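You operate a simulated robot arm through the tools that you are given. There is no shell and no other tool.

The job below is to be done with a simulated two-armed robot. You get a single attempt, and the scene is never put back.

JOB
Swap the full cartridge for the log card's site and save.
Fine: stand the full one on the cartridge plate, seat the new one in the slot, press the store key, then switch off. Set down upright: cartridge.

The check looks at the end state, three seconds after you hand in, the way a careful person would. Anything else that was tipped, shoved, dropped, spilled or broken makes it a failure.

ROBOT AND FRAMES
Two 7-joint arms with fingered hands on one trunk that stands fixed in place. Base frame: the origin is at the foot of the trunk, x ahead of it, y to its left, z up. Readings come in cm, rad, newtons and seconds.
The left shoulder is at [2.3, 26.9, 107.2], the right one opposite. Payload 5 kg a hand.
The TCP of each hand is the grasp point between the finger pads, 4.2 cm short of the fingertips. In the tool frame z runs along the fingers and y along their closing line. Largest opening 20.8 cm; the body of the gripper starts 11.9 cm behind the TCP. The gripper is a hand of 4 fingers: y runs from the thumb to the fingers, the wrist lies at [0, 0, -31.7] in the tool frame.
Orientation is that of the tool frame in the base frame, as a unit quaternion [x, y, z, w]. With the fingers straight down and closing along the base's y, the tool's x points along the base's -x, its y along +y and its z along -z.

CONTROLS
- The arms move only by the tool jog_arm. It takes "left_series", "right_series" or both (then of equal length, played together; a hand with none holds still); each is a list that holds one entry, the list of rows, each a list of 6 numbers: the shift along the base's x, y, z in m, then the turn, a rotation vector about the base's x, y, z in rad. In form: [[[x, y, z, rx, ry, rz], ...]]. A call has 1 to 20 rows; each row is the pose to reach, as a shift and turn from the pose commanded when the call began. Rows are played at 5 a second. More than 5 cm and 0.15 rad between two rows, and nothing of the call is played. Where a pose cannot be reached the arm comes as near as it can. A force on the tool above 50 N (or 10 N above the force at the start of the call, whichever is more), or a blocked arm, ends the call early, and 0.2 s more pass. In this call time passes only in rows, and 0.2 s behind the last. The reply holds the time, the measured pose of the TCP, the force on the tool along the base axes, the opening and the grip force, in the units named above and with some noise, with the torque about the TCP (base axes, N m) and any sound that the robot's microphone picked up.
- Cameras (640 x 400 px; columns grow to the right, rows downward): "scene" is now at [16.34, 2.6, 135.24]; the picture's right is [0.25, -0.97, 0.00], its down [-0.42, -0.11, -0.90] and it looks along [0.88, 0.22, -0.43] (base axes); focal length 333 px, centre (320, 200). "left" rides on the left gripper at [-9.4, 0.1, -14.6] in its tool frame; the picture's right is [-0.01, -1.00, 0.00], its down [0.84, -0.01, -0.54] and it looks along [0.54, -0.01, 0.84] (tool axes); focal length 280 px, centre (320, 200). "right" rides on the right gripper at [9.4, 0.1, -14.6] in its tool frame; the picture's right is [-0.02, 1.00, 0.00], its down [-0.84, -0.01, -0.54] and it looks along [-0.54, -0.01, 0.84] (tool axes); focal length 280 px, centre (320, 200). There is no depth. A picture from a camera that has moved, and an enlarged one, comes with that camera's place and axes in the base frame and with its lens.
- camera(camera): a new picture of that camera. It takes no simulated time.
- raise_lower(by): slides the trunk up (or, below 0, down) by that many cm; the arms and the scene camera ride with it, the base frame stays. It gives what a move gives, with no picture.
- set_fingers(finger1, finger2, finger3, thumb_bend, hand): sets how far each is bent, from 0 (flat) to 100 (curled in); at 30 the hand is open as for a grip, at 70 the pads meet at the TCP. One left out holds its place. A second passes; each finger stops where it meets its share of the squeeze, and holds until it gets a number again. It is the only way to open and close the hand. It gives what a move gives, with no picture; readings hold the bend of each and the force on the fingers (four entries, about 0 where the hand has none), thumb and palm.
- turn_head(pan, tilt): turns the head with the scene camera to pan (to the left, within 1.396 rad either way) and tilt (down, from -0.506 to 1.204), counted from straight ahead of the robot. It gives what a move gives.
- enlarge(camera, box): a new picture of the part [left, top, right, bottom] of that camera's present view, enlarged. It takes no simulated time.
- finish_job(): hands the job in; it is judged then, once.

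Places have to be worked out from the pictures, the camera data and where the tool is seen. Open the grippers and draw the arms clear of the work before you hand the job in, unless the task says otherwise.

The tools are called after "Call:" by a JSON object that holds its "name" and its "arguments". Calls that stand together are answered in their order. jog_arm: Moves the arms, as the interface text tells. Its arguments: {"type":"object","properties":{"left_series":{"type":"array"},"right_series":{"type":"array"}},"required":[]} The other tools are called the same way: raise_lower (by) slides the trunk up or down; set_fingers (finger1, finger2, finger3, thumb_bend, hand) moves the fingers one by one; turn_head (pan, tilt) turns the head that bears the scene camera; camera (camera) takes a picture; enlarge (camera, box) takes an enlarged picture of a part of a camera's view; finish_job () hands the job in.

At the start:

```text
t: 0.0
left_tool_pos: [46.15, 33.8, 117.35]
left_orientation: [-0.102, 0.995, -0.001, 0.0]
left_force: [-0.5, -0.6, 0.5]
left_wrist_torque: [-0.01, 0.02, -0.01]
left_opening: 20.79
left_grip_force: 0.2
left_shape: jaw
left_bend: [30.0, 30.0, 30.0, 30.0]
left_finger forces: [0.0, 0.0, 0.1, 0.0, 0.0, 0.0]
right_tool_pos: [54.91, -15.76, 115.05]
right_orientation: [-0.102, 0.995, 0.001, 0.0]
right_force: [-0.1, 0.2, -0.2]
right_wrist_torque: [0.02, 0.01, -0.01]
right_opening: 20.79
right_grip_force: 0.1
right_shape: jaw
right_bend: [30.0, 30.0, 30.0, 30.0]
right_finger forces: [0.1, 0.1, 0.1, 0.0, 0.0, 0.1]
trunk travel left (down, up): [-45.0, 17.1]
head pan, tilt: [0.251, 0.443]
```

scene: 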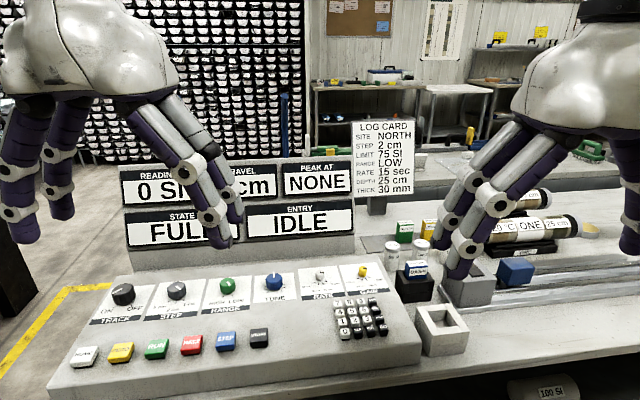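
right: 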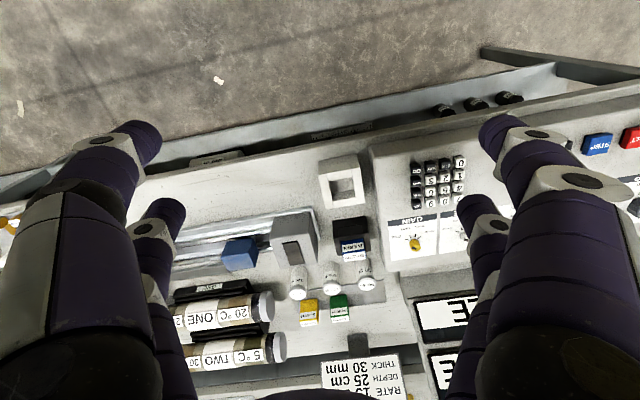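
left: 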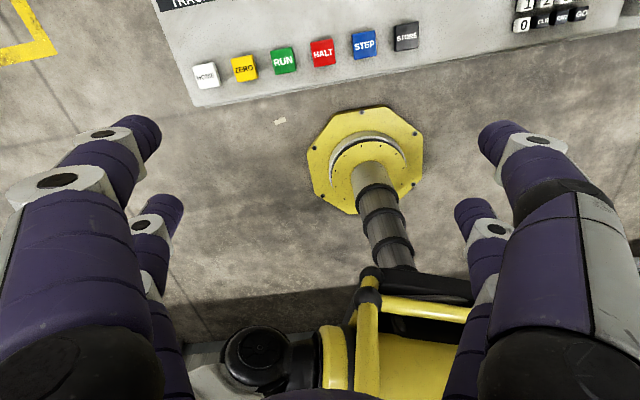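

The arms partly hide the desk. I'll take enlarged views to read the labels before I move anything.

Call:
{"name": "enlarge", "arguments": {"camera": "scene", "box": [340, 110, 640, 300]}}

Call:
{"name": "enlarge", "arguments": {"camera": "scene", "box": [40, 240, 440, 400]}}

Call:
{"name": "enlarge", "arguments": {"camera": "right", "box": [160, 140, 480, 400]}}

```text
2.11 times, centred on (490, 205) of scene
camera zoom: at [16.34, 2.6, 135.24], right [0.25, -0.97, 0.0], down [-0.42, -0.11, -0.9], along [0.88, 0.22, -0.43], focal length 702 px, centre (-38, 190)
```

zoom: 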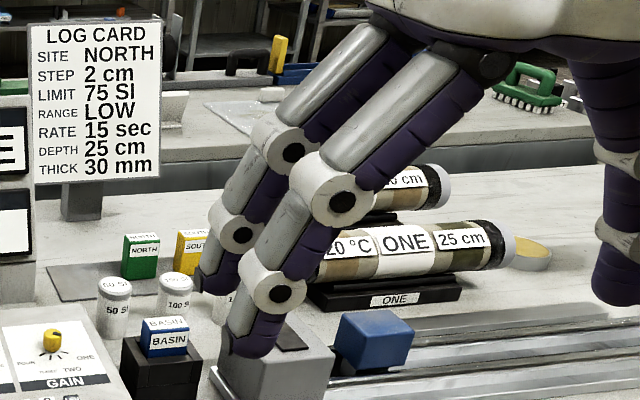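

```text
1.60 times, centred on (240, 320) of scene
camera zoom: at [16.34, 2.6, 135.24], right [0.25, -0.97, 0.0], down [-0.42, -0.11, -0.9], along [0.88, 0.22, -0.43], focal length 534 px, centre (448, 8)
```

zoom: 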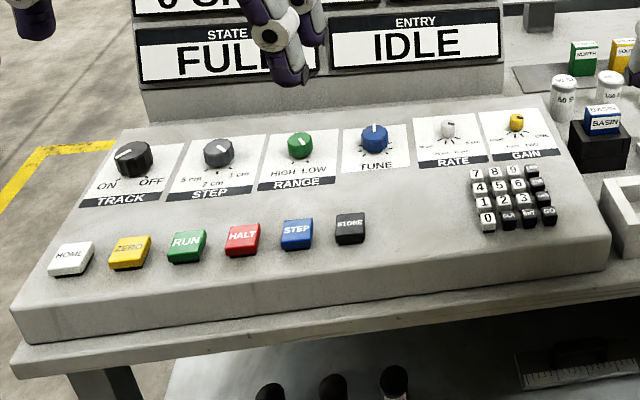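

```text
1.54 times, centred on (320, 270) of right
camera zoom: at [45.61, -17.7, 129.58], right [-0.19, 0.98, 0.0], down [0.83, 0.16, 0.54], along [0.53, 0.1, -0.84], focal length 431 px, centre (320, 92)
```

zoom: 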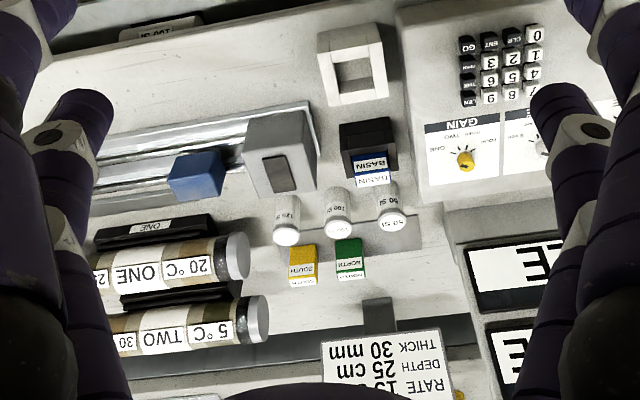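

The card says NORTH, and the green cartridge is NORTH. BASIN, the blue one, sits in the black slot at about (83, -4, 89). I'll spread both hands outward at their current height so the scene camera has a clear view.

Call:
{"name": "jog_arm", "arguments": {"left_series": [[[0, 0.045, 0, 0, 0, 0], [0, 0.09, 0, 0, 0, 0], [0, 0.135, 0, 0, 0, 0], [0, 0.18, 0, 0, 0, 0], [0, 0.22, 0, 0, 0, 0]]], "right_series": [[[0, -0.045, 0, 0, 0, 0], [0, -0.09, 0, 0, 0, 0], [0, -0.135, 0, 0, 0, 0], [0, -0.18, 0, 0, 0, 0], [0, -0.22, 0, 0, 0, 0]]]}}

Call:
{"name": "camera", "arguments": {"camera": "scene"}}

Call:
{"name": "camera", "arguments": {"camera": "right"}}

Call:
{"name": "camera", "arguments": {"camera": "left"}}

```text
t: 1.2
left_tool_pos: [45.92, 55.88, 117.53]
left_orientation: [-0.102, 0.995, 0.0, 0.0]
left_force: [-0.8, 0.4, 1.2]
left_wrist_torque: [0.02, -0.03, -0.04]
left_opening: 20.8
left_grip_force: 0.0
left_shape: jaw
left_bend: [30.0, 30.0, 30.0, 30.0]
left_finger forces: [0.0, 0.0, 0.0, 0.1, 0.0, 0.1]
right_tool_pos: [54.95, -37.95, 115.27]
right_orientation: [-0.102, 0.995, 0.001, 0.0]
right_force: [0.6, 0.0, 0.2]
right_wrist_torque: [0.0, 0.01, -0.02]
right_opening: 20.79
right_grip_force: 0.1
right_shape: jaw
right_bend: [30.0, 30.0, 30.0, 30.0]
right_finger forces: [0.0, 0.0, 0.1, 0.0, 0.0, 0.1]
trunk travel left (down, up): [-45.0, 17.1]
head pan, tilt: [0.251, 0.443]
```

```text
taken
camera scene: at [16.32, 2.58, 135.25], right [0.25, -0.97, 0.0], down [-0.41, -0.11, -0.9], along [0.88, 0.22, -0.43], focal length 333 px, centre (320, 200)
```

scene: 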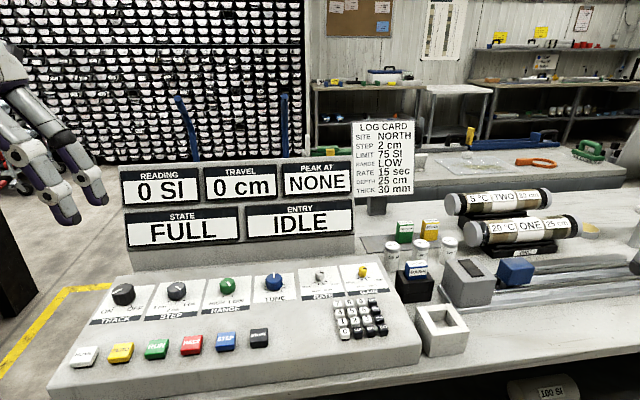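

```text
taken
camera right: at [45.64, -39.72, 129.67], right [-0.19, 0.98, 0.0], down [0.83, 0.16, 0.54], along [0.53, 0.1, -0.84], focal length 280 px, centre (320, 200)
```

right: 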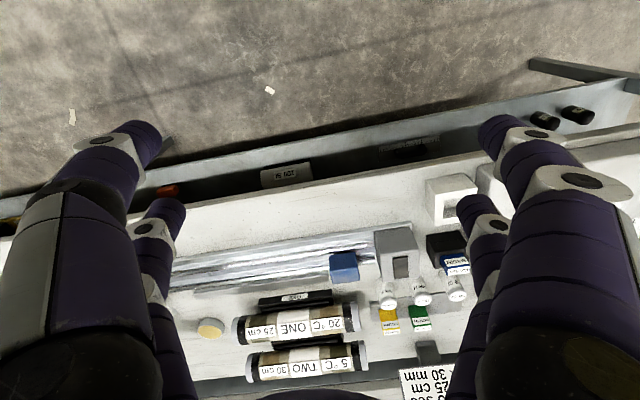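

```text
taken
camera left: at [55.1, 57.82, 132.05], right [0.22, -0.98, 0.0], down [-0.82, -0.18, 0.54], along [-0.53, -0.12, -0.84], focal length 280 px, centre (320, 200)
```

left: 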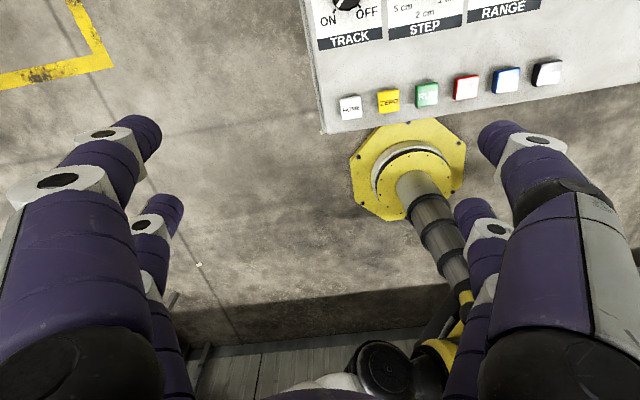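

Now the desk is clear. I'll enlarge the slot area, the knobs and the keys.

Call:
{"name": "enlarge", "arguments": {"camera": "scene", "box": [350, 200, 510, 300]}}

Call:
{"name": "enlarge", "arguments": {"camera": "scene", "box": [60, 270, 220, 370]}}

Call:
{"name": "enlarge", "arguments": {"camera": "scene", "box": [180, 270, 340, 370]}}

Call:
{"name": "enlarge", "arguments": {"camera": "right", "box": [350, 220, 510, 340]}}

Call:
{"name": "enlarge", "arguments": {"camera": "left", "box": [310, 0, 610, 140]}}

```text
4.00 times, centred on (430, 250) of scene
camera zoom: at [16.32, 2.58, 135.25], right [0.25, -0.97, 0.0], down [-0.41, -0.11, -0.9], along [0.88, 0.22, -0.43], focal length 1334 px, centre (-120, 0)
```

zoom: 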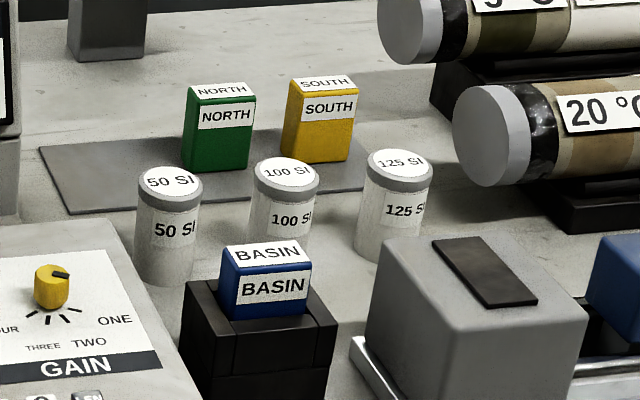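

```text
4.00 times, centred on (140, 320) of scene
camera zoom: at [16.32, 2.58, 135.25], right [0.25, -0.97, 0.0], down [-0.41, -0.11, -0.9], along [0.88, 0.22, -0.43], focal length 1334 px, centre (1040, -280)
```

zoom: 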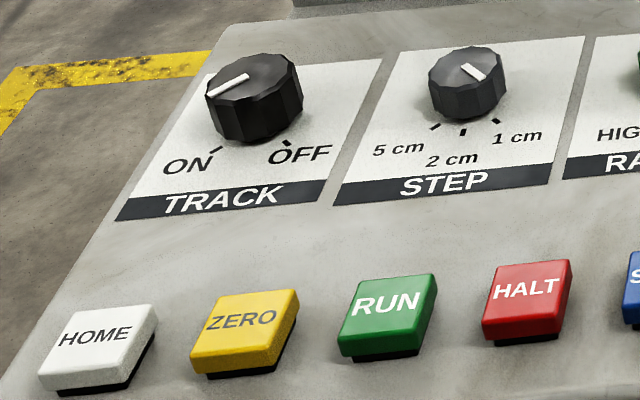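

```text
4.00 times, centred on (260, 320) of scene
camera zoom: at [16.32, 2.58, 135.25], right [0.25, -0.97, 0.0], down [-0.41, -0.11, -0.9], along [0.88, 0.22, -0.43], focal length 1334 px, centre (560, -280)
```

zoom: 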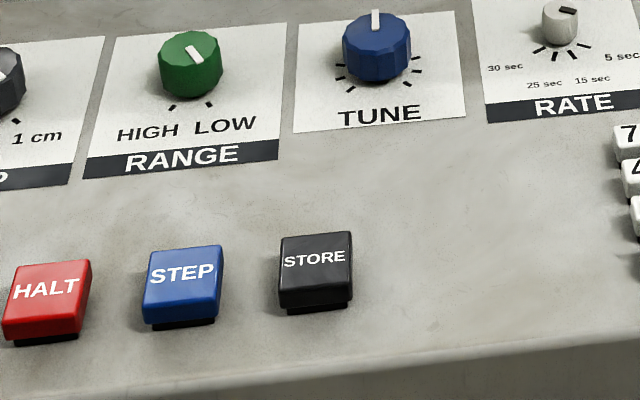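

```text
3.33 times, centred on (430, 280) of right
camera zoom: at [45.64, -39.72, 129.67], right [-0.19, 0.98, 0.0], down [0.83, 0.16, 0.54], along [0.53, 0.1, -0.84], focal length 935 px, centre (-47, -67)
```

zoom: 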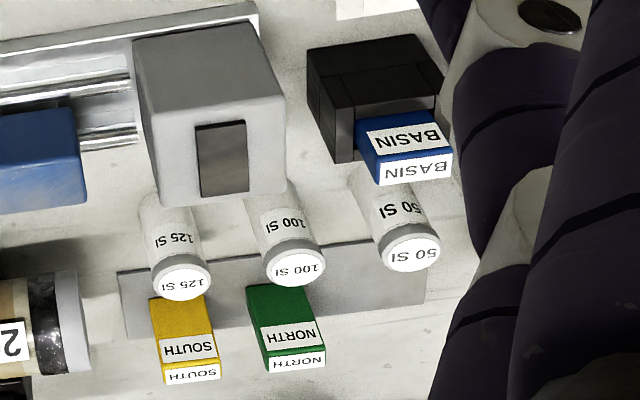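

```text
2.13 times, centred on (460, 70) of left
camera zoom: at [55.1, 57.82, 132.05], right [0.22, -0.98, 0.0], down [-0.82, -0.18, 0.54], along [-0.53, -0.12, -0.84], focal length 598 px, centre (21, 477)
```

zoom: 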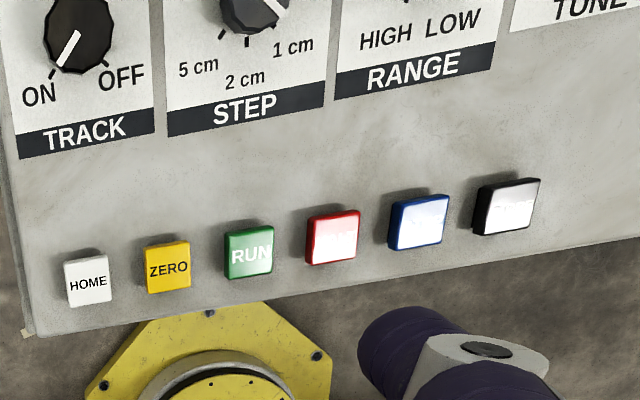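

I place the slot's BASIN at about (83.4, -3.3, top 88.7), NORTH at (107, -0.5, top 86.3), and the plate's free place at about (104, 7). The desk looks turned about 22°. Before grasping, I'll bend single fingers in free air to learn the hand's geometry.

Call:
{"name": "set_fingers", "arguments": {"hand": "right", "finger1": 60, "finger2": 30, "finger3": 0, "thumb_bend": 45}}

Call:
{"name": "camera", "arguments": {"camera": "right"}}

```text
t: 2.2
left_tool_pos: [46.04, 55.84, 117.42]
left_orientation: [-0.102, 0.995, 0.0, 0.001]
left_force: [-0.1, 1.1, 0.1]
left_wrist_torque: [0.0, 0.01, -0.01]
left_opening: 20.81
left_grip_force: 0.2
left_shape: jaw
left_bend: [30.0, 30.0, 30.0, 30.0]
left_finger forces: [0.0, 0.0, 0.0, 0.0, 0.0, 0.0]
right_tool_pos: [54.91, -37.74, 115.2]
right_orientation: [-0.102, 0.995, 0.001, 0.001]
right_force: [0.0, 0.3, -0.5]
right_wrist_torque: [-0.02, -0.02, -0.02]
right_opening: 10.06
right_grip_force: 0.1
right_shape: fingers
right_bend: [60.0, 30.0, 0.0, 45.0]
right_finger forces: [0.1, 0.0, 0.1, 0.0, 0.0, 0.0]
trunk travel left (down, up): [-45.0, 17.1]
head pan, tilt: [0.251, 0.443]
```

```text
taken
camera right: at [45.67, -39.69, 129.65], right [-0.19, 0.98, 0.0], down [0.83, 0.16, 0.54], along [0.53, 0.1, -0.84], focal length 280 px, centre (320, 200)
```

right: 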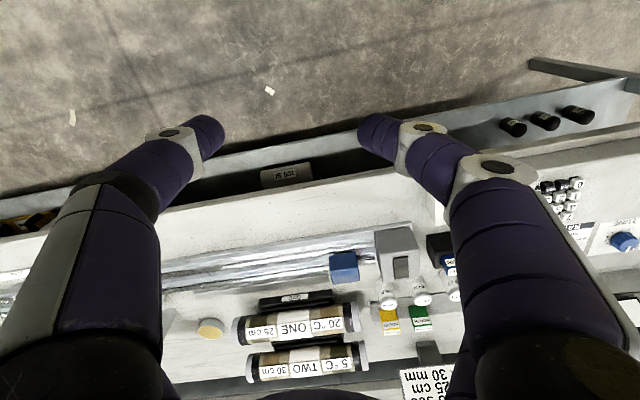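

The layout isn't clear from the hand's own camera. I'll turn the head toward the right hand.

Call:
{"name": "turn_head", "arguments": {"pan": -0.75, "tilt": 0.35}}

Call:
{"name": "camera", "arguments": {"camera": "scene"}}

```text
t: 3.5
left_tool_pos: [46.07, 55.8, 117.48]
left_orientation: [-0.102, 0.995, 0.0, 0.0]
left_force: [0.6, 0.7, -0.4]
left_wrist_torque: [-0.04, 0.01, -0.01]
left_opening: 20.79
left_grip_force: 0.1
left_shape: jaw
left_bend: [30.0, 30.0, 30.0, 30.0]
left_finger forces: [0.0, 0.0, 0.0, 0.0, 0.0, 0.0]
right_tool_pos: [54.96, -37.74, 115.22]
right_orientation: [-0.102, 0.995, 0.001, 0.0]
right_force: [-0.1, -0.1, -0.2]
right_wrist_torque: [-0.01, 0.03, 0.01]
right_opening: 10.07
right_grip_force: 0.0
right_shape: fingers
right_bend: [60.0, 30.0, 0.0, 45.0]
right_finger forces: [0.1, 0.0, 0.0, 0.1, 0.0, 0.0]
trunk travel left (down, up): [-45.0, 17.1]
head pan, tilt: [-0.75, 0.351]
```

```text
taken
camera scene: at [14.24, -6.04, 136.09], right [-0.68, -0.73, 0.0], down [-0.25, 0.23, -0.94], along [0.69, -0.64, -0.34], focal length 333 px, centre (320, 200)
```

scene: 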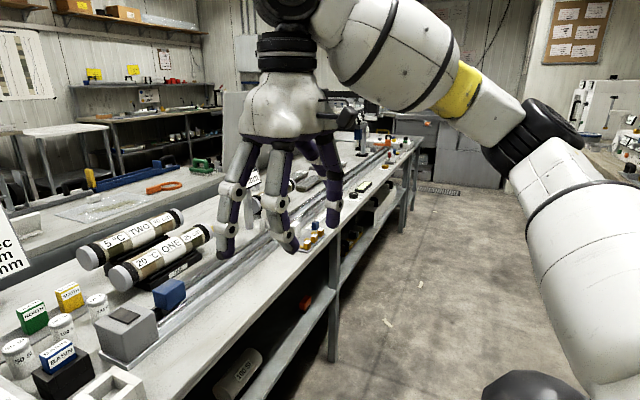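

Call:
{"name": "enlarge", "arguments": {"camera": "scene", "box": [200, 60, 360, 270]}}

Call:
{"name": "enlarge", "arguments": {"camera": "scene", "box": [0, 270, 160, 400]}}

```text
1.90 times, centred on (280, 165) of scene
camera zoom: at [14.24, -6.04, 136.09], right [-0.68, -0.73, 0.0], down [-0.25, 0.23, -0.94], along [0.69, -0.64, -0.34], focal length 635 px, centre (396, 267)
```

zoom: 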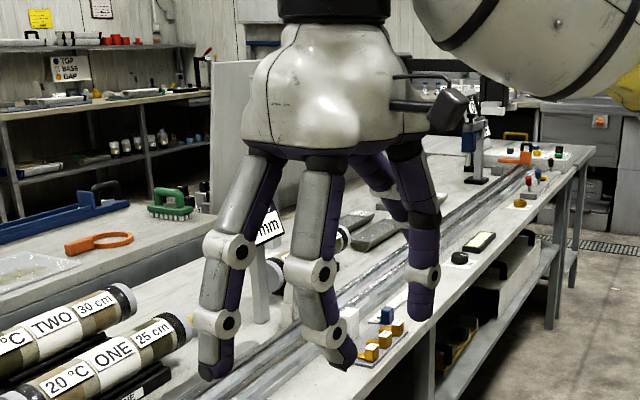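

```text
3.08 times, centred on (80, 335) of scene
camera zoom: at [14.24, -6.04, 136.09], right [-0.68, -0.73, 0.0], down [-0.25, 0.23, -0.94], along [0.69, -0.64, -0.34], focal length 1026 px, centre (1058, -215)
```

zoom: 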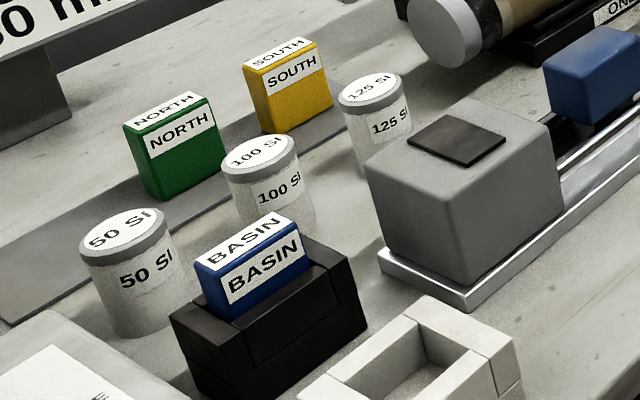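

The picture shows two fingers on each side. I'll bend them one at a time to see which is which.

Call:
{"name": "set_fingers", "arguments": {"hand": "right", "finger1": 30, "finger2": 30, "finger3": 65, "thumb_bend": 30}}

Call:
{"name": "enlarge", "arguments": {"camera": "scene", "box": [200, 60, 360, 270]}}

Call:
{"name": "camera", "arguments": {"camera": "right"}}

Call:
{"name": "set_fingers", "arguments": {"hand": "right", "finger1": 30, "finger2": 65, "finger3": 30, "thumb_bend": 30}}

Call:
{"name": "enlarge", "arguments": {"camera": "scene", "box": [200, 60, 360, 270]}}

Call:
{"name": "camera", "arguments": {"camera": "right"}}

Call:
{"name": "set_fingers", "arguments": {"hand": "right", "finger1": 30, "finger2": 30, "finger3": 30, "thumb_bend": 65}}

Call:
{"name": "enlarge", "arguments": {"camera": "scene", "box": [200, 60, 360, 270]}}

Call:
{"name": "camera", "arguments": {"camera": "right"}}

```text
t: 4.5
left_tool_pos: [45.99, 55.81, 117.52]
left_orientation: [-0.102, 0.995, 0.0, 0.001]
left_force: [-0.3, 0.4, -0.3]
left_wrist_torque: [-0.02, 0.0, 0.02]
left_opening: 20.83
left_grip_force: 0.1
left_shape: jaw
left_bend: [30.0, 30.0, 30.0, 30.0]
left_finger forces: [0.1, 0.1, 0.1, 0.0, 0.0, 0.1]
right_tool_pos: [54.98, -37.92, 115.27]
right_orientation: [-0.103, 0.995, 0.001, 0.0]
right_force: [-0.2, 0.0, 0.6]
right_wrist_torque: [-0.01, 0.0, 0.01]
right_opening: 21.8
right_grip_force: 0.0
right_shape: fingers
right_bend: [30.0, 30.0, 65.0, 30.0]
right_finger forces: [0.0, 0.1, 0.1, 0.0, 0.1, 0.0]
trunk travel left (down, up): [-45.0, 17.1]
head pan, tilt: [-0.75, 0.351]
```

```text
1.90 times, centred on (280, 165) of scene
camera zoom: at [14.23, -6.04, 136.09], right [-0.68, -0.73, 0.0], down [-0.25, 0.23, -0.94], along [0.69, -0.64, -0.34], focal length 635 px, centre (396, 267)
```

zoom: 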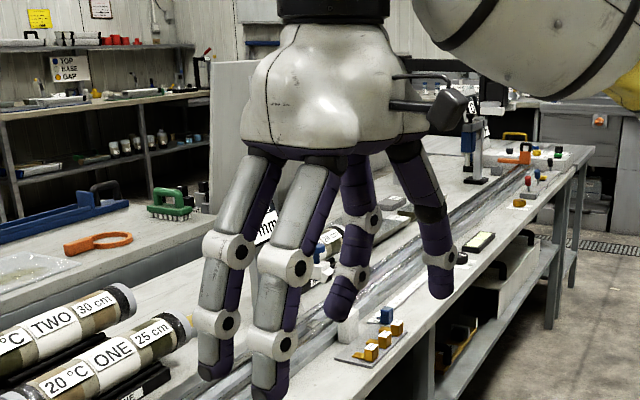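

```text
taken
camera right: at [45.68, -39.69, 129.64], right [-0.19, 0.98, 0.0], down [0.83, 0.16, 0.54], along [0.53, 0.1, -0.84], focal length 280 px, centre (320, 200)
```

right: 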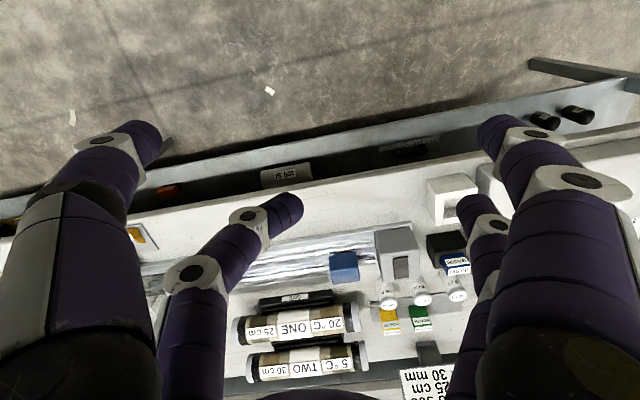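

```text
t: 5.5
left_tool_pos: [46.04, 55.89, 117.34]
left_orientation: [-0.101, 0.995, -0.001, 0.0]
left_force: [0.1, 0.3, 0.5]
left_wrist_torque: [0.02, 0.01, 0.0]
left_opening: 20.79
left_grip_force: 0.1
left_shape: jaw
left_bend: [30.0, 30.0, 30.0, 30.0]
left_finger forces: [0.0, 0.1, 0.0, 0.0, 0.1, 0.1]
right_tool_pos: [54.92, -37.86, 115.08]
right_orientation: [-0.102, 0.995, 0.0, 0.001]
right_force: [0.7, -0.1, -0.5]
right_wrist_torque: [0.0, -0.01, 0.01]
right_opening: 21.78
right_grip_force: 0.0
right_shape: fingers
right_bend: [30.0, 65.0, 30.0, 30.0]
right_finger forces: [0.0, 0.0, 0.1, 0.0, 0.0, 0.0]
trunk travel left (down, up): [-45.0, 17.1]
head pan, tilt: [-0.75, 0.351]
```

```text
1.90 times, centred on (280, 165) of scene
camera zoom: at [14.23, -6.04, 136.09], right [-0.68, -0.73, 0.0], down [-0.25, 0.23, -0.94], along [0.69, -0.64, -0.34], focal length 635 px, centre (396, 267)
```

zoom: 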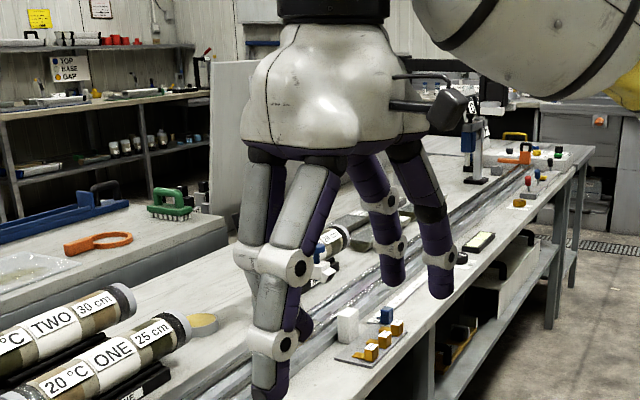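

```text
taken
camera right: at [45.68, -39.69, 129.64], right [-0.19, 0.98, 0.0], down [0.83, 0.16, 0.54], along [0.53, 0.1, -0.84], focal length 280 px, centre (320, 200)
```

right: 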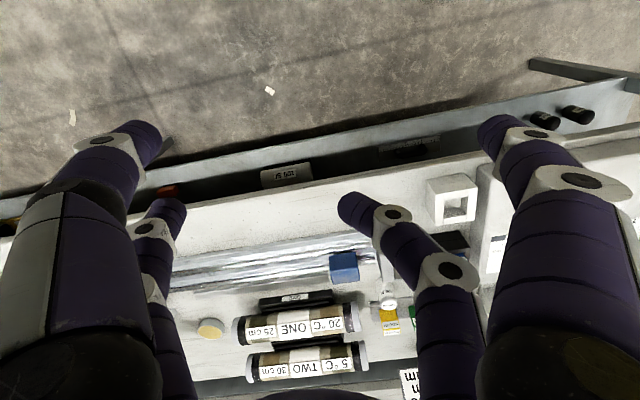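

```text
t: 6.5
left_tool_pos: [46.1, 55.71, 117.49]
left_orientation: [-0.102, 0.995, 0.0, 0.0]
left_force: [0.9, 0.0, 0.2]
left_wrist_torque: [-0.01, 0.01, 0.02]
left_opening: 20.78
left_grip_force: 0.2
left_shape: jaw
left_bend: [30.0, 30.0, 30.0, 30.0]
left_finger forces: [0.1, 0.0, 0.0, 0.0, 0.1, 0.0]
right_tool_pos: [54.98, -37.87, 115.21]
right_orientation: [-0.102, 0.995, 0.002, 0.0]
right_force: [-1.1, 0.4, 0.5]
right_wrist_torque: [-0.01, -0.01, 0.01]
right_opening: 12.64
right_grip_force: 0.1
right_shape: fingers
right_bend: [30.0, 30.0, 30.0, 65.0]
right_finger forces: [0.0, 0.0, 0.0, 0.1, 0.1, 0.1]
trunk travel left (down, up): [-45.0, 17.1]
head pan, tilt: [-0.75, 0.351]
```

```text
1.90 times, centred on (280, 165) of scene
camera zoom: at [14.23, -6.04, 136.09], right [-0.68, -0.73, 0.0], down [-0.25, 0.23, -0.94], along [0.69, -0.64, -0.34], focal length 635 px, centre (396, 267)
```

zoom: 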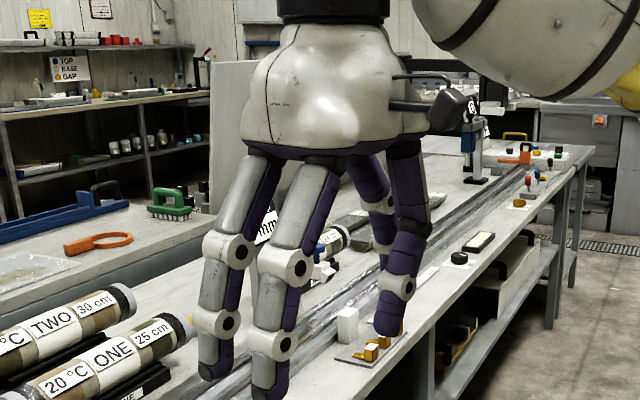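

```text
taken
camera right: at [45.68, -39.69, 129.64], right [-0.19, 0.98, 0.0], down [0.83, 0.16, 0.54], along [0.53, 0.1, -0.84], focal length 280 px, centre (320, 200)
```

right: 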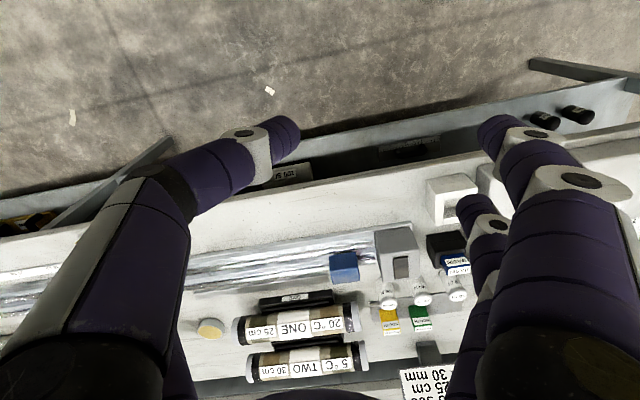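

The layout is now clear. Thumb and finger1 form the near pair (tool +x), and finger3 and finger2 form the far pair, about 6 cm away. For the 4.9 cm wide cartridge I'll pinch with the near pair and curl the far pair out of the way, so I'll try that shape in the air first.

Call:
{"name": "set_fingers", "arguments": {"hand": "right", "finger1": 58, "finger2": 100, "finger3": 100, "thumb_bend": 58}}

Call:
{"name": "enlarge", "arguments": {"camera": "scene", "box": [200, 60, 360, 270]}}

Call:
{"name": "camera", "arguments": {"camera": "right"}}

```text
t: 7.5
left_tool_pos: [46.0, 55.72, 117.37]
left_orientation: [-0.102, 0.995, 0.0, 0.0]
left_force: [-0.4, -0.9, -0.7]
left_wrist_torque: [-0.02, 0.01, -0.02]
left_opening: 20.79
left_grip_force: 0.1
left_shape: jaw
left_bend: [30.0, 30.0, 30.0, 30.0]
left_finger forces: [0.1, 0.1, 0.0, 0.0, 0.0, 0.0]
right_tool_pos: [54.92, -37.85, 115.15]
right_orientation: [-0.101, 0.995, 0.001, -0.001]
right_force: [0.3, -0.5, -0.4]
right_wrist_torque: [0.02, -0.01, -0.03]
right_opening: 7.63
right_grip_force: 0.1
right_shape: fingers
right_bend: [57.0, 71.0, 71.0, 57.0]
right_finger forces: [0.0, 0.0, 0.1, 0.1, 0.0, 0.0]
trunk travel left (down, up): [-45.0, 17.1]
head pan, tilt: [-0.75, 0.351]
```

```text
1.90 times, centred on (280, 165) of scene
camera zoom: at [14.23, -6.04, 136.09], right [-0.68, -0.73, 0.0], down [-0.25, 0.23, -0.94], along [0.69, -0.64, -0.34], focal length 635 px, centre (396, 267)
```

zoom: 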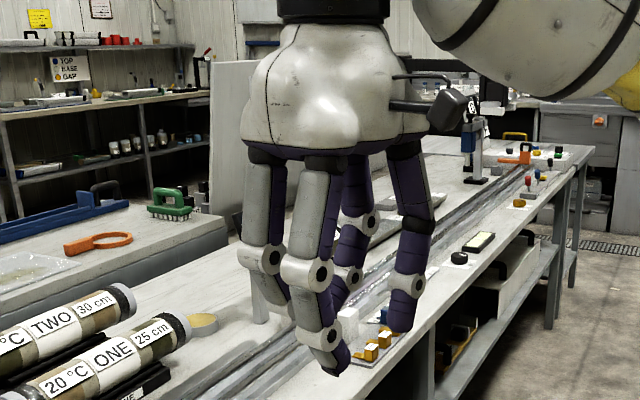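

```text
taken
camera right: at [45.68, -39.69, 129.64], right [-0.19, 0.98, 0.0], down [0.83, 0.16, 0.54], along [0.53, 0.1, -0.84], focal length 280 px, centre (320, 200)
```

right: 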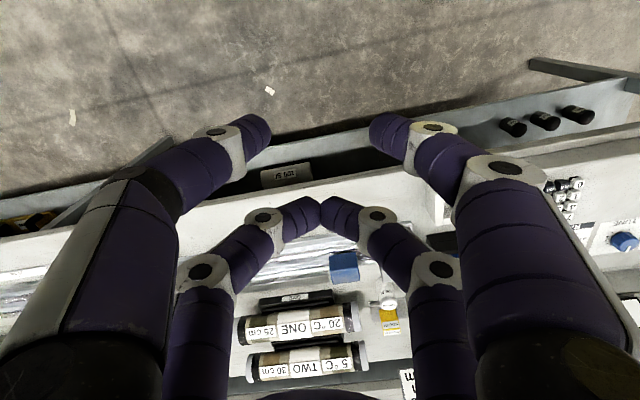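

At this bend the pads lean inward, so the fingertips make contact about 3.5 cm past the TCP. NORTH is beyond the straight-down reach, so I'll yaw the right hand to the desk's 22.5° and tilt the fingers forward about 40°.

Call:
{"name": "set_fingers", "arguments": {"hand": "right", "finger1": 54, "finger2": 54, "finger3": 54, "thumb_bend": 54}}

Call:
{"name": "jog_arm", "arguments": {"right_series": [[[0, 0.04, 0, 0, 0, 0.094], [0, 0.08, 0, 0, 0, 0.188]]]}}

Call:
{"name": "jog_arm", "arguments": {"right_series": [[[0.03, 0.02, 0, 0.0536, -0.1294, 0], [0.06, 0.04, 0, 0.1072, -0.2588, 0], [0.08, 0.06, 0, 0.1608, -0.3882, 0], [0.1, 0.08, 0, 0.2144, -0.5176, 0], [0.12, 0.1, 0, 0.268, -0.6467, 0]]]}}

Call:
{"name": "camera", "arguments": {"camera": "right"}}

```text
t: 8.5
left_tool_pos: [45.91, 55.83, 117.35]
left_orientation: [-0.102, 0.995, 0.0, -0.001]
left_force: [0.9, -0.1, 0.0]
left_wrist_torque: [0.0, 0.03, 0.0]
left_opening: 20.79
left_grip_force: 0.0
left_shape: jaw
left_bend: [30.0, 30.0, 30.0, 30.0]
left_finger forces: [0.0, 0.1, 0.1, 0.1, 0.0, 0.0]
right_tool_pos: [54.9, -37.94, 115.23]
right_orientation: [-0.102, 0.995, 0.001, 0.0]
right_force: [-1.2, 0.0, 0.1]
right_wrist_torque: [0.02, 0.0, -0.01]
right_opening: 9.08
right_grip_force: 0.1
right_shape: fingers
right_bend: [54.0, 54.0, 54.0, 54.0]
right_finger forces: [0.1, 0.0, 0.1, 0.1, 0.0, 0.0]
trunk travel left (down, up): [-45.0, 17.1]
head pan, tilt: [-0.75, 0.351]
```

```text
t: 9.1
left_tool_pos: [46.07, 55.77, 117.36]
left_orientation: [-0.102, 0.995, -0.001, 0.0]
left_force: [0.5, -0.2, -1.7]
left_wrist_torque: [-0.05, 0.07, 0.02]
left_opening: 20.78
left_grip_force: 0.0
left_shape: jaw
left_bend: [30.0, 30.0, 30.0, 30.0]
left_finger forces: [0.0, 0.0, 0.1, 0.1, 0.0, 0.0]
right_tool_pos: [54.84, -29.87, 115.1]
right_orientation: [-0.194, 0.981, 0.001, -0.001]
right_force: [0.1, -0.2, -0.3]
right_wrist_torque: [0.01, 0.0, -0.01]
right_opening: 9.14
right_grip_force: 0.0
right_shape: fingers
right_bend: [54.0, 54.0, 54.0, 54.0]
right_finger forces: [0.0, 0.0, 0.0, 0.0, 0.0, 0.0]
trunk travel left (down, up): [-45.0, 17.1]
head pan, tilt: [-0.75, 0.351]
```

```text
t: 10.3
left_tool_pos: [45.98, 55.75, 117.45]
left_orientation: [-0.101, 0.995, 0.0, 0.0]
left_force: [0.3, -0.4, -0.4]
left_wrist_torque: [0.02, 0.03, -0.03]
left_opening: 20.79
left_grip_force: 0.0
left_shape: jaw
left_bend: [30.0, 30.0, 30.0, 30.0]
left_finger forces: [0.0, 0.0, 0.0, 0.1, 0.1, 0.0]
right_tool_pos: [66.95, -19.65, 115.18]
right_orientation: [-0.183, 0.921, 0.069, 0.337]
right_force: [0.1, -0.1, -0.5]
right_wrist_torque: [-0.03, 0.05, 0.0]
right_opening: 9.15
right_grip_force: 0.0
right_shape: fingers
right_bend: [54.0, 54.0, 54.0, 54.0]
right_finger forces: [0.0, 0.0, 0.0, 0.0, 0.0, 0.0]
trunk travel left (down, up): [-45.0, 17.1]
head pan, tilt: [-0.75, 0.351]
```

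```text
taken
camera right: at [51.47, -26.06, 120.14], right [-0.37, 0.93, 0.01], down [0.28, 0.1, 0.96], along [0.89, 0.36, -0.3], focal length 280 px, centre (320, 200)
```

right: 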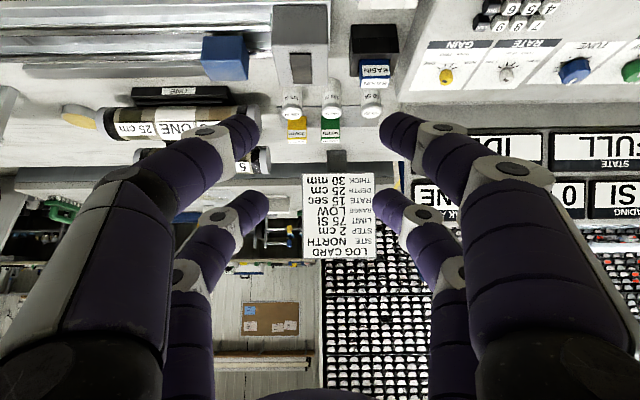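

The tilt and yaw came out as planned, and the desk objects look square in this view. I'll enlarge to check alignment and refine positions.

Call:
{"name": "enlarge", "arguments": {"camera": "right", "box": [240, 0, 420, 160]}}

Call:
{"name": "turn_head", "arguments": {"pan": 0.05, "tilt": 0.5}}

Call:
{"name": "camera", "arguments": {"camera": "scene"}}

```text
2.50 times, centred on (330, 80) of right
camera zoom: at [51.47, -26.06, 120.14], right [-0.37, 0.93, 0.01], down [0.28, 0.1, 0.96], along [0.89, 0.36, -0.3], focal length 701 px, centre (295, 500)
```

zoom: 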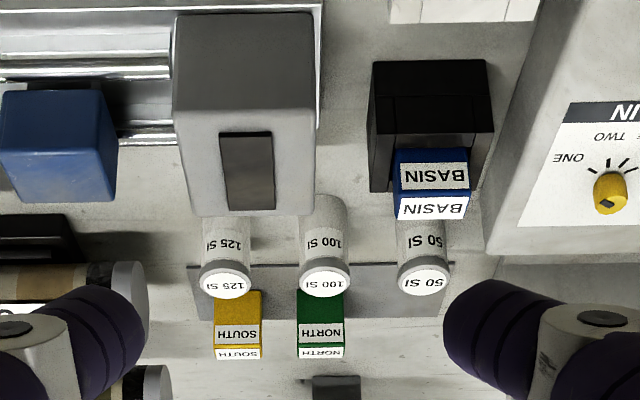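

```text
t: 11.4
left_tool_pos: [45.99, 55.72, 117.4]
left_orientation: [-0.103, 0.995, 0.0, -0.001]
left_force: [0.4, 0.2, 0.3]
left_wrist_torque: [-0.03, -0.03, 0.0]
left_opening: 20.77
left_grip_force: 0.0
left_shape: jaw
left_bend: [30.0, 30.0, 30.0, 30.0]
left_finger forces: [0.0, 0.1, 0.0, 0.1, 0.0, 0.1]
right_tool_pos: [66.87, -19.78, 115.19]
right_orientation: [-0.182, 0.922, 0.068, 0.335]
right_force: [-0.5, 0.3, -0.8]
right_wrist_torque: [0.01, -0.05, 0.01]
right_opening: 9.14
right_grip_force: 0.1
right_shape: fingers
right_bend: [54.0, 54.0, 54.0, 54.0]
right_finger forces: [0.0, 0.0, 0.0, 0.1, 0.0, 0.0]
trunk travel left (down, up): [-45.0, 17.1]
head pan, tilt: [0.051, 0.499]
```

```text
taken
camera scene: at [16.51, 0.76, 134.73], right [0.05, -1.0, 0.0], down [-0.48, -0.02, -0.88], along [0.88, 0.04, -0.48], focal length 333 px, centre (320, 200)
```

scene: 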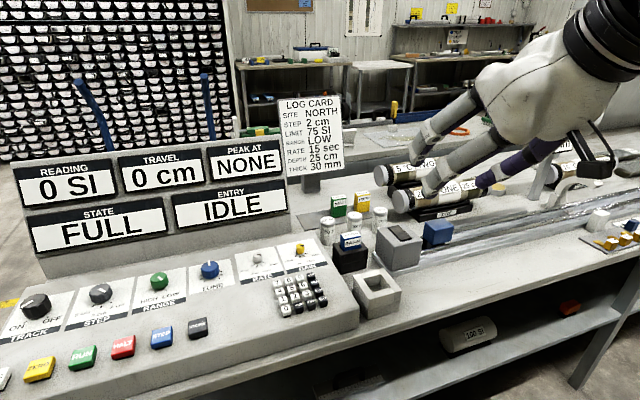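

Alignment is good: the plate and slot edges are level in the hand's view. In desk coordinates BASIN's centre is about 21.4 cm forward and 8.4 cm left of the TCP. I'll hover above it.

Call:
{"name": "jog_arm", "arguments": {"right_series": [[[0.035, 0.033, -0.01, 0, 0, 0], [0.07, 0.066, -0.03, 0, 0, 0], [0.1, 0.095, -0.05, 0, 0, 0], [0.133, 0.127, -0.07, 0, 0, 0], [0.166, 0.1587, -0.09, 0, 0, 0]]]}}

Call:
{"name": "camera", "arguments": {"camera": "right"}}

Call:
{"name": "camera", "arguments": {"camera": "scene"}}

```text
refused: row 2 steps farther than a row can; nothing moved
```

```text
taken
camera right: at [51.43, -26.09, 120.17], right [-0.37, 0.93, 0.01], down [0.28, 0.1, 0.95], along [0.88, 0.36, -0.3], focal length 280 px, centre (320, 200)
```

right: 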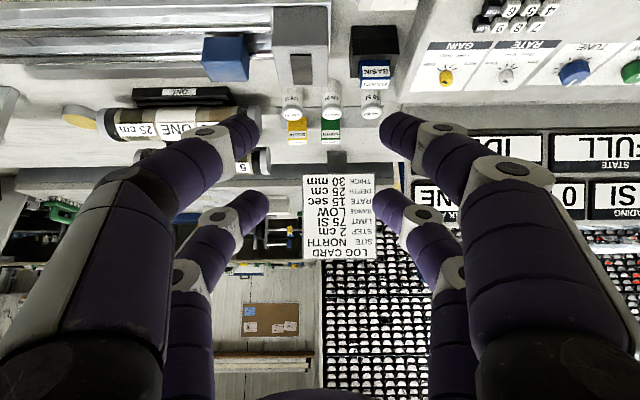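

```text
taken
camera scene: at [16.51, 0.76, 134.73], right [0.05, -1.0, 0.0], down [-0.48, -0.02, -0.88], along [0.88, 0.04, -0.48], focal length 333 px, centre (320, 200)
```

scene: 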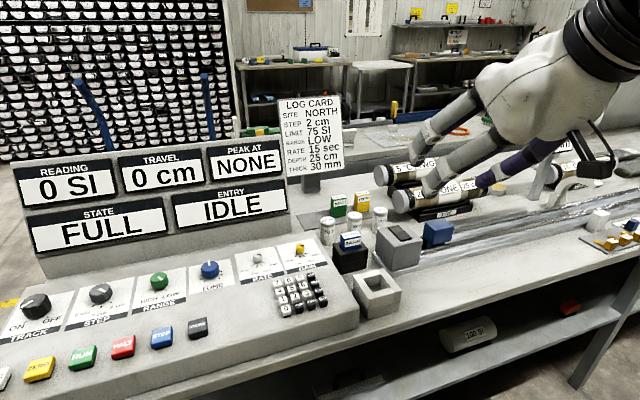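

A row stepped too far, so the call was refused. I'll replay the same path with smaller steps.

Call:
{"name": "jog_arm", "arguments": {"right_series": [[[0.028, 0.026, -0.012, 0, 0, 0], [0.056, 0.052, -0.025, 0, 0, 0], [0.084, 0.078, -0.04, 0, 0, 0], [0.111, 0.105, -0.055, 0, 0, 0], [0.139, 0.132, -0.07, 0, 0, 0], [0.166, 0.1587, -0.085, 0, 0, 0]]]}}

Call:
{"name": "camera", "arguments": {"camera": "right"}}

Call:
{"name": "camera", "arguments": {"camera": "scene"}}

```text
t: 12.8
left_tool_pos: [45.95, 55.84, 117.39]
left_orientation: [-0.102, 0.995, -0.001, -0.001]
left_force: [1.0, 0.3, -0.9]
left_wrist_torque: [-0.08, 0.08, 0.01]
left_opening: 20.78
left_grip_force: 0.1
left_shape: jaw
left_bend: [30.0, 30.0, 30.0, 30.0]
left_finger forces: [0.0, 0.0, 0.0, 0.0, 0.0, 0.1]
right_tool_pos: [83.59, -3.75, 106.57]
right_orientation: [-0.183, 0.921, 0.067, 0.336]
right_force: [1.1, -0.7, 0.1]
right_wrist_torque: [-0.03, 0.06, 0.02]
right_opening: 9.13
right_grip_force: 0.0
right_shape: fingers
right_bend: [54.0, 54.0, 54.0, 54.0]
right_finger forces: [0.0, 0.0, 0.1, 0.0, 0.0, 0.0]
trunk travel left (down, up): [-45.0, 17.1]
head pan, tilt: [0.051, 0.499]
```

```text
taken
camera right: at [68.12, -9.98, 111.56], right [-0.37, 0.93, 0.01], down [0.28, 0.1, 0.95], along [0.89, 0.36, -0.3], focal length 280 px, centre (320, 200)
```

right: 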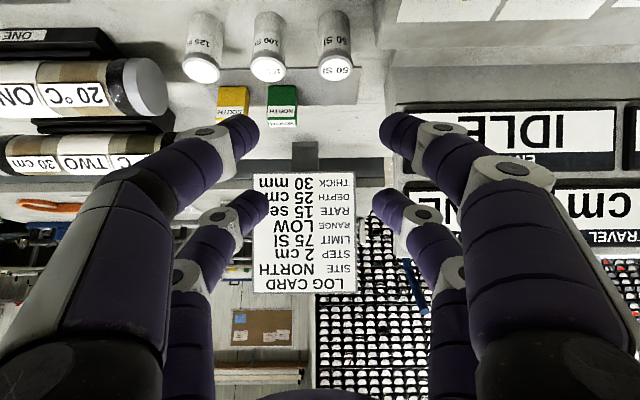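

```text
taken
camera scene: at [16.56, 0.82, 134.71], right [0.05, -1.0, 0.0], down [-0.48, -0.02, -0.88], along [0.88, 0.04, -0.48], focal length 333 px, centre (320, 200)
```

scene: 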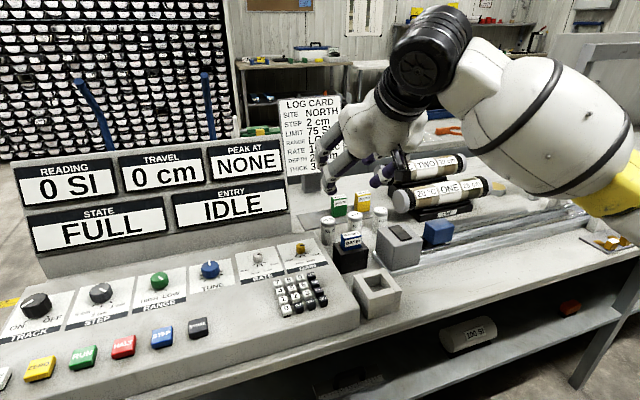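

BASIN is just out of the top of this view. I'll lower 9 cm, which keeps the fingertips about 3–4 cm above its top, and look again.

Call:
{"name": "jog_arm", "arguments": {"right_series": [[[0, 0, -0.045, 0, 0, 0], [0, 0, -0.09, 0, 0, 0]]]}}

Call:
{"name": "camera", "arguments": {"camera": "right"}}

Call:
{"name": "enlarge", "arguments": {"camera": "scene", "box": [270, 130, 450, 300]}}

```text
t: 13.4
left_tool_pos: [46.02, 55.69, 117.38]
left_orientation: [-0.102, 0.995, 0.0, 0.0]
left_force: [1.2, -0.2, -0.1]
left_wrist_torque: [0.06, 0.12, 0.02]
left_opening: 20.81
left_grip_force: 0.1
left_shape: jaw
left_bend: [30.0, 30.0, 30.0, 30.0]
left_finger forces: [0.0, 0.0, 0.1, 0.1, 0.1, 0.1]
right_tool_pos: [83.73, -4.0, 97.63]
right_orientation: [-0.183, 0.921, 0.068, 0.336]
right_force: [0.8, -1.5, 0.9]
right_wrist_torque: [0.02, 0.17, 0.08]
right_opening: 9.11
right_grip_force: 0.0
right_shape: fingers
right_bend: [54.0, 54.0, 54.0, 54.0]
right_finger forces: [0.0, 0.0, 0.0, 0.0, 0.0, 0.0]
trunk travel left (down, up): [-45.0, 17.1]
head pan, tilt: [0.051, 0.499]
```

```text
taken
camera right: at [68.2, -10.34, 102.66], right [-0.37, 0.93, 0.01], down [0.28, 0.1, 0.95], along [0.89, 0.36, -0.3], focal length 280 px, centre (320, 200)
```

right: 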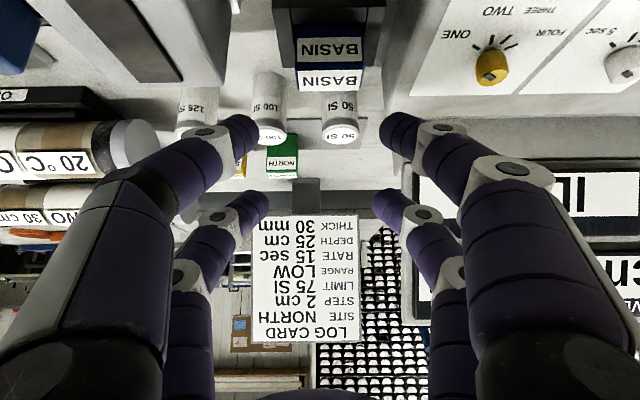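

```text
2.35 times, centred on (360, 215) of scene
camera zoom: at [16.57, 0.74, 134.72], right [0.05, -1.0, 0.0], down [-0.48, -0.02, -0.88], along [0.88, 0.04, -0.48], focal length 784 px, centre (226, 165)
```

zoom: 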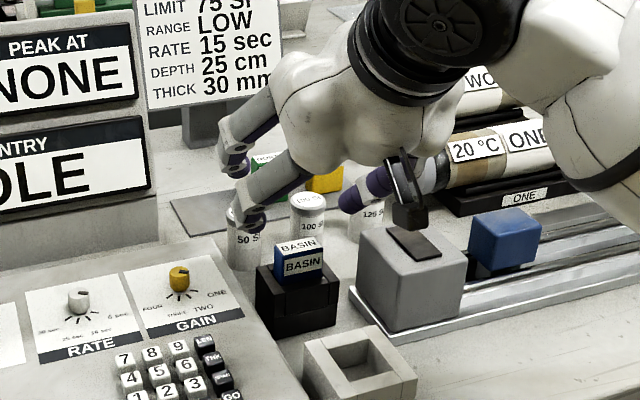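

BASIN is about 0.6 cm left of and 0.5 cm nearer than the finger midpoint. I'll correct that and lower 4 cm so the tips come level with its top.

Call:
{"name": "jog_arm", "arguments": {"right_series": [[[-0.0067, 0.0045, -0.01, 0, 0, 0], [-0.0067, 0.0045, -0.025, 0, 0, 0], [-0.0067, 0.0045, -0.04, 0, 0, 0]]]}}

Call:
{"name": "camera", "arguments": {"camera": "right"}}

Call:
{"name": "enlarge", "arguments": {"camera": "scene", "box": [290, 180, 410, 290]}}

```text
t: 14.2
left_tool_pos: [45.99, 55.77, 117.45]
left_orientation: [-0.101, 0.995, 0.0, 0.0]
left_force: [0.4, 0.0, -0.3]
left_wrist_torque: [-0.02, 0.02, -0.01]
left_opening: 20.77
left_grip_force: 0.0
left_shape: jaw
left_bend: [30.0, 30.0, 30.0, 30.0]
left_finger forces: [0.1, 0.1, 0.0, 0.0, 0.0, 0.0]
right_tool_pos: [83.02, -3.62, 93.65]
right_orientation: [-0.183, 0.921, 0.068, 0.336]
right_force: [0.5, 0.7, 0.2]
right_wrist_torque: [-0.02, 0.07, 0.01]
right_opening: 9.15
right_grip_force: 0.1
right_shape: fingers
right_bend: [54.0, 54.0, 54.0, 54.0]
right_finger forces: [0.0, 0.0, 0.0, 0.1, 0.0, 0.0]
trunk travel left (down, up): [-45.0, 17.1]
head pan, tilt: [0.051, 0.499]
```

```text
taken
camera right: at [67.49, -9.93, 98.6], right [-0.37, 0.93, 0.01], down [0.28, 0.1, 0.95], along [0.89, 0.36, -0.3], focal length 280 px, centre (320, 200)
```

right: 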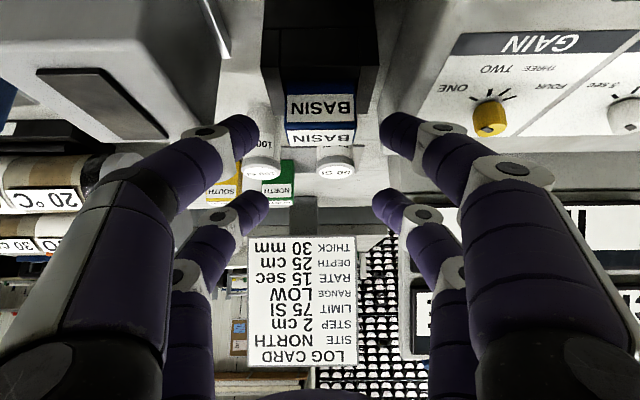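

```text
3.64 times, centred on (350, 235) of scene
camera zoom: at [16.54, 0.77, 134.72], right [0.05, -1.0, 0.0], down [-0.48, -0.02, -0.88], along [0.88, 0.04, -0.48], focal length 1212 px, centre (211, 73)
```

zoom: 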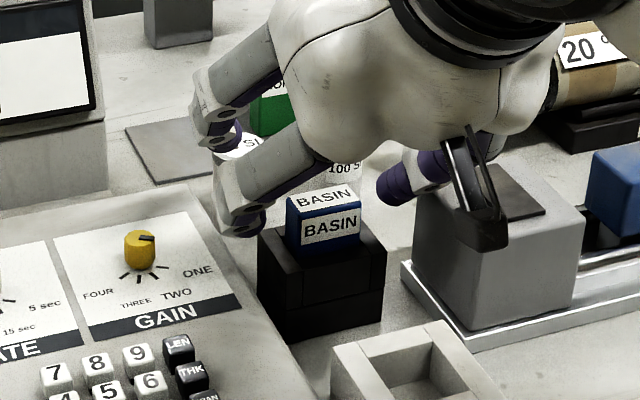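

The fingers straddle BASIN evenly. The console edge, with its top at about 86.4, sits close to the left finger, so I'll narrow the pinch first and then look before going lower.

Call:
{"name": "set_fingers", "arguments": {"hand": "right", "finger1": 59.5, "thumb_bend": 59.5}}

Call:
{"name": "enlarge", "arguments": {"camera": "right", "box": [220, 60, 420, 200]}}

Call:
{"name": "enlarge", "arguments": {"camera": "scene", "box": [310, 200, 390, 270]}}

```text
t: 15.2
left_tool_pos: [46.0, 55.83, 117.41]
left_orientation: [-0.103, 0.995, 0.0, 0.001]
left_force: [-0.4, 0.2, -0.4]
left_wrist_torque: [0.02, 0.03, 0.03]
left_opening: 20.77
left_grip_force: 0.1
left_shape: jaw
left_bend: [30.0, 30.0, 30.0, 30.0]
left_finger forces: [0.0, 0.0, 0.0, 0.0, 0.1, 0.0]
right_tool_pos: [82.95, -3.59, 93.59]
right_orientation: [-0.183, 0.921, 0.068, 0.336]
right_force: [-1.4, 0.1, -0.1]
right_wrist_torque: [0.0, 0.0, 0.04]
right_opening: 6.6
right_grip_force: 0.0
right_shape: fingers
right_bend: [59.0, 54.0, 54.0, 59.0]
right_finger forces: [0.0, 0.1, 0.0, 0.1, 0.1, 0.1]
trunk travel left (down, up): [-45.0, 17.1]
head pan, tilt: [0.051, 0.499]
```

```text
2.86 times, centred on (320, 130) of right
camera zoom: at [67.46, -9.91, 98.61], right [-0.37, 0.93, 0.01], down [0.28, 0.1, 0.95], along [0.88, 0.36, -0.3], focal length 801 px, centre (320, 400)
```

zoom: 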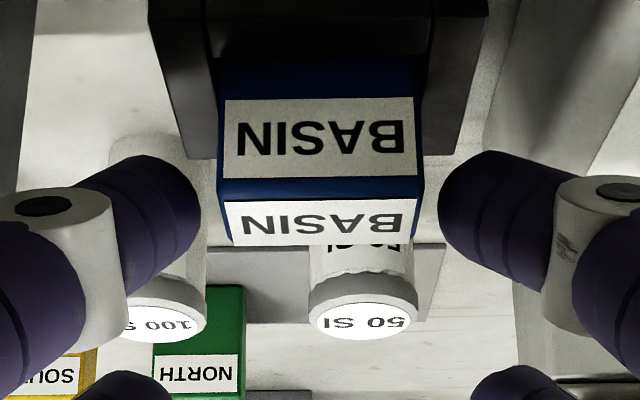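

```text
5.71 times, centred on (350, 235) of scene
camera zoom: at [16.52, 0.77, 134.73], right [0.05, -1.0, 0.0], down [-0.48, -0.02, -0.88], along [0.88, 0.04, -0.48], focal length 1905 px, centre (149, 0)
```

zoom: 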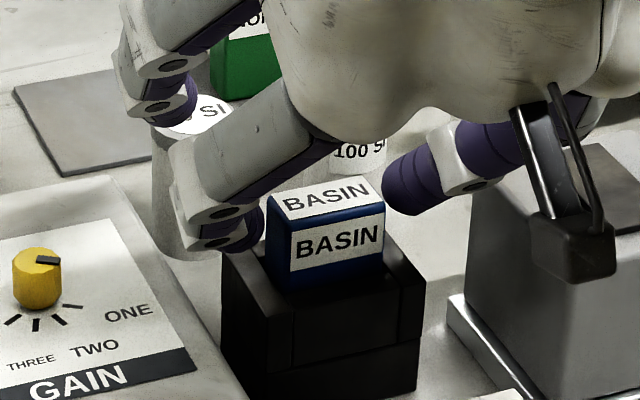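

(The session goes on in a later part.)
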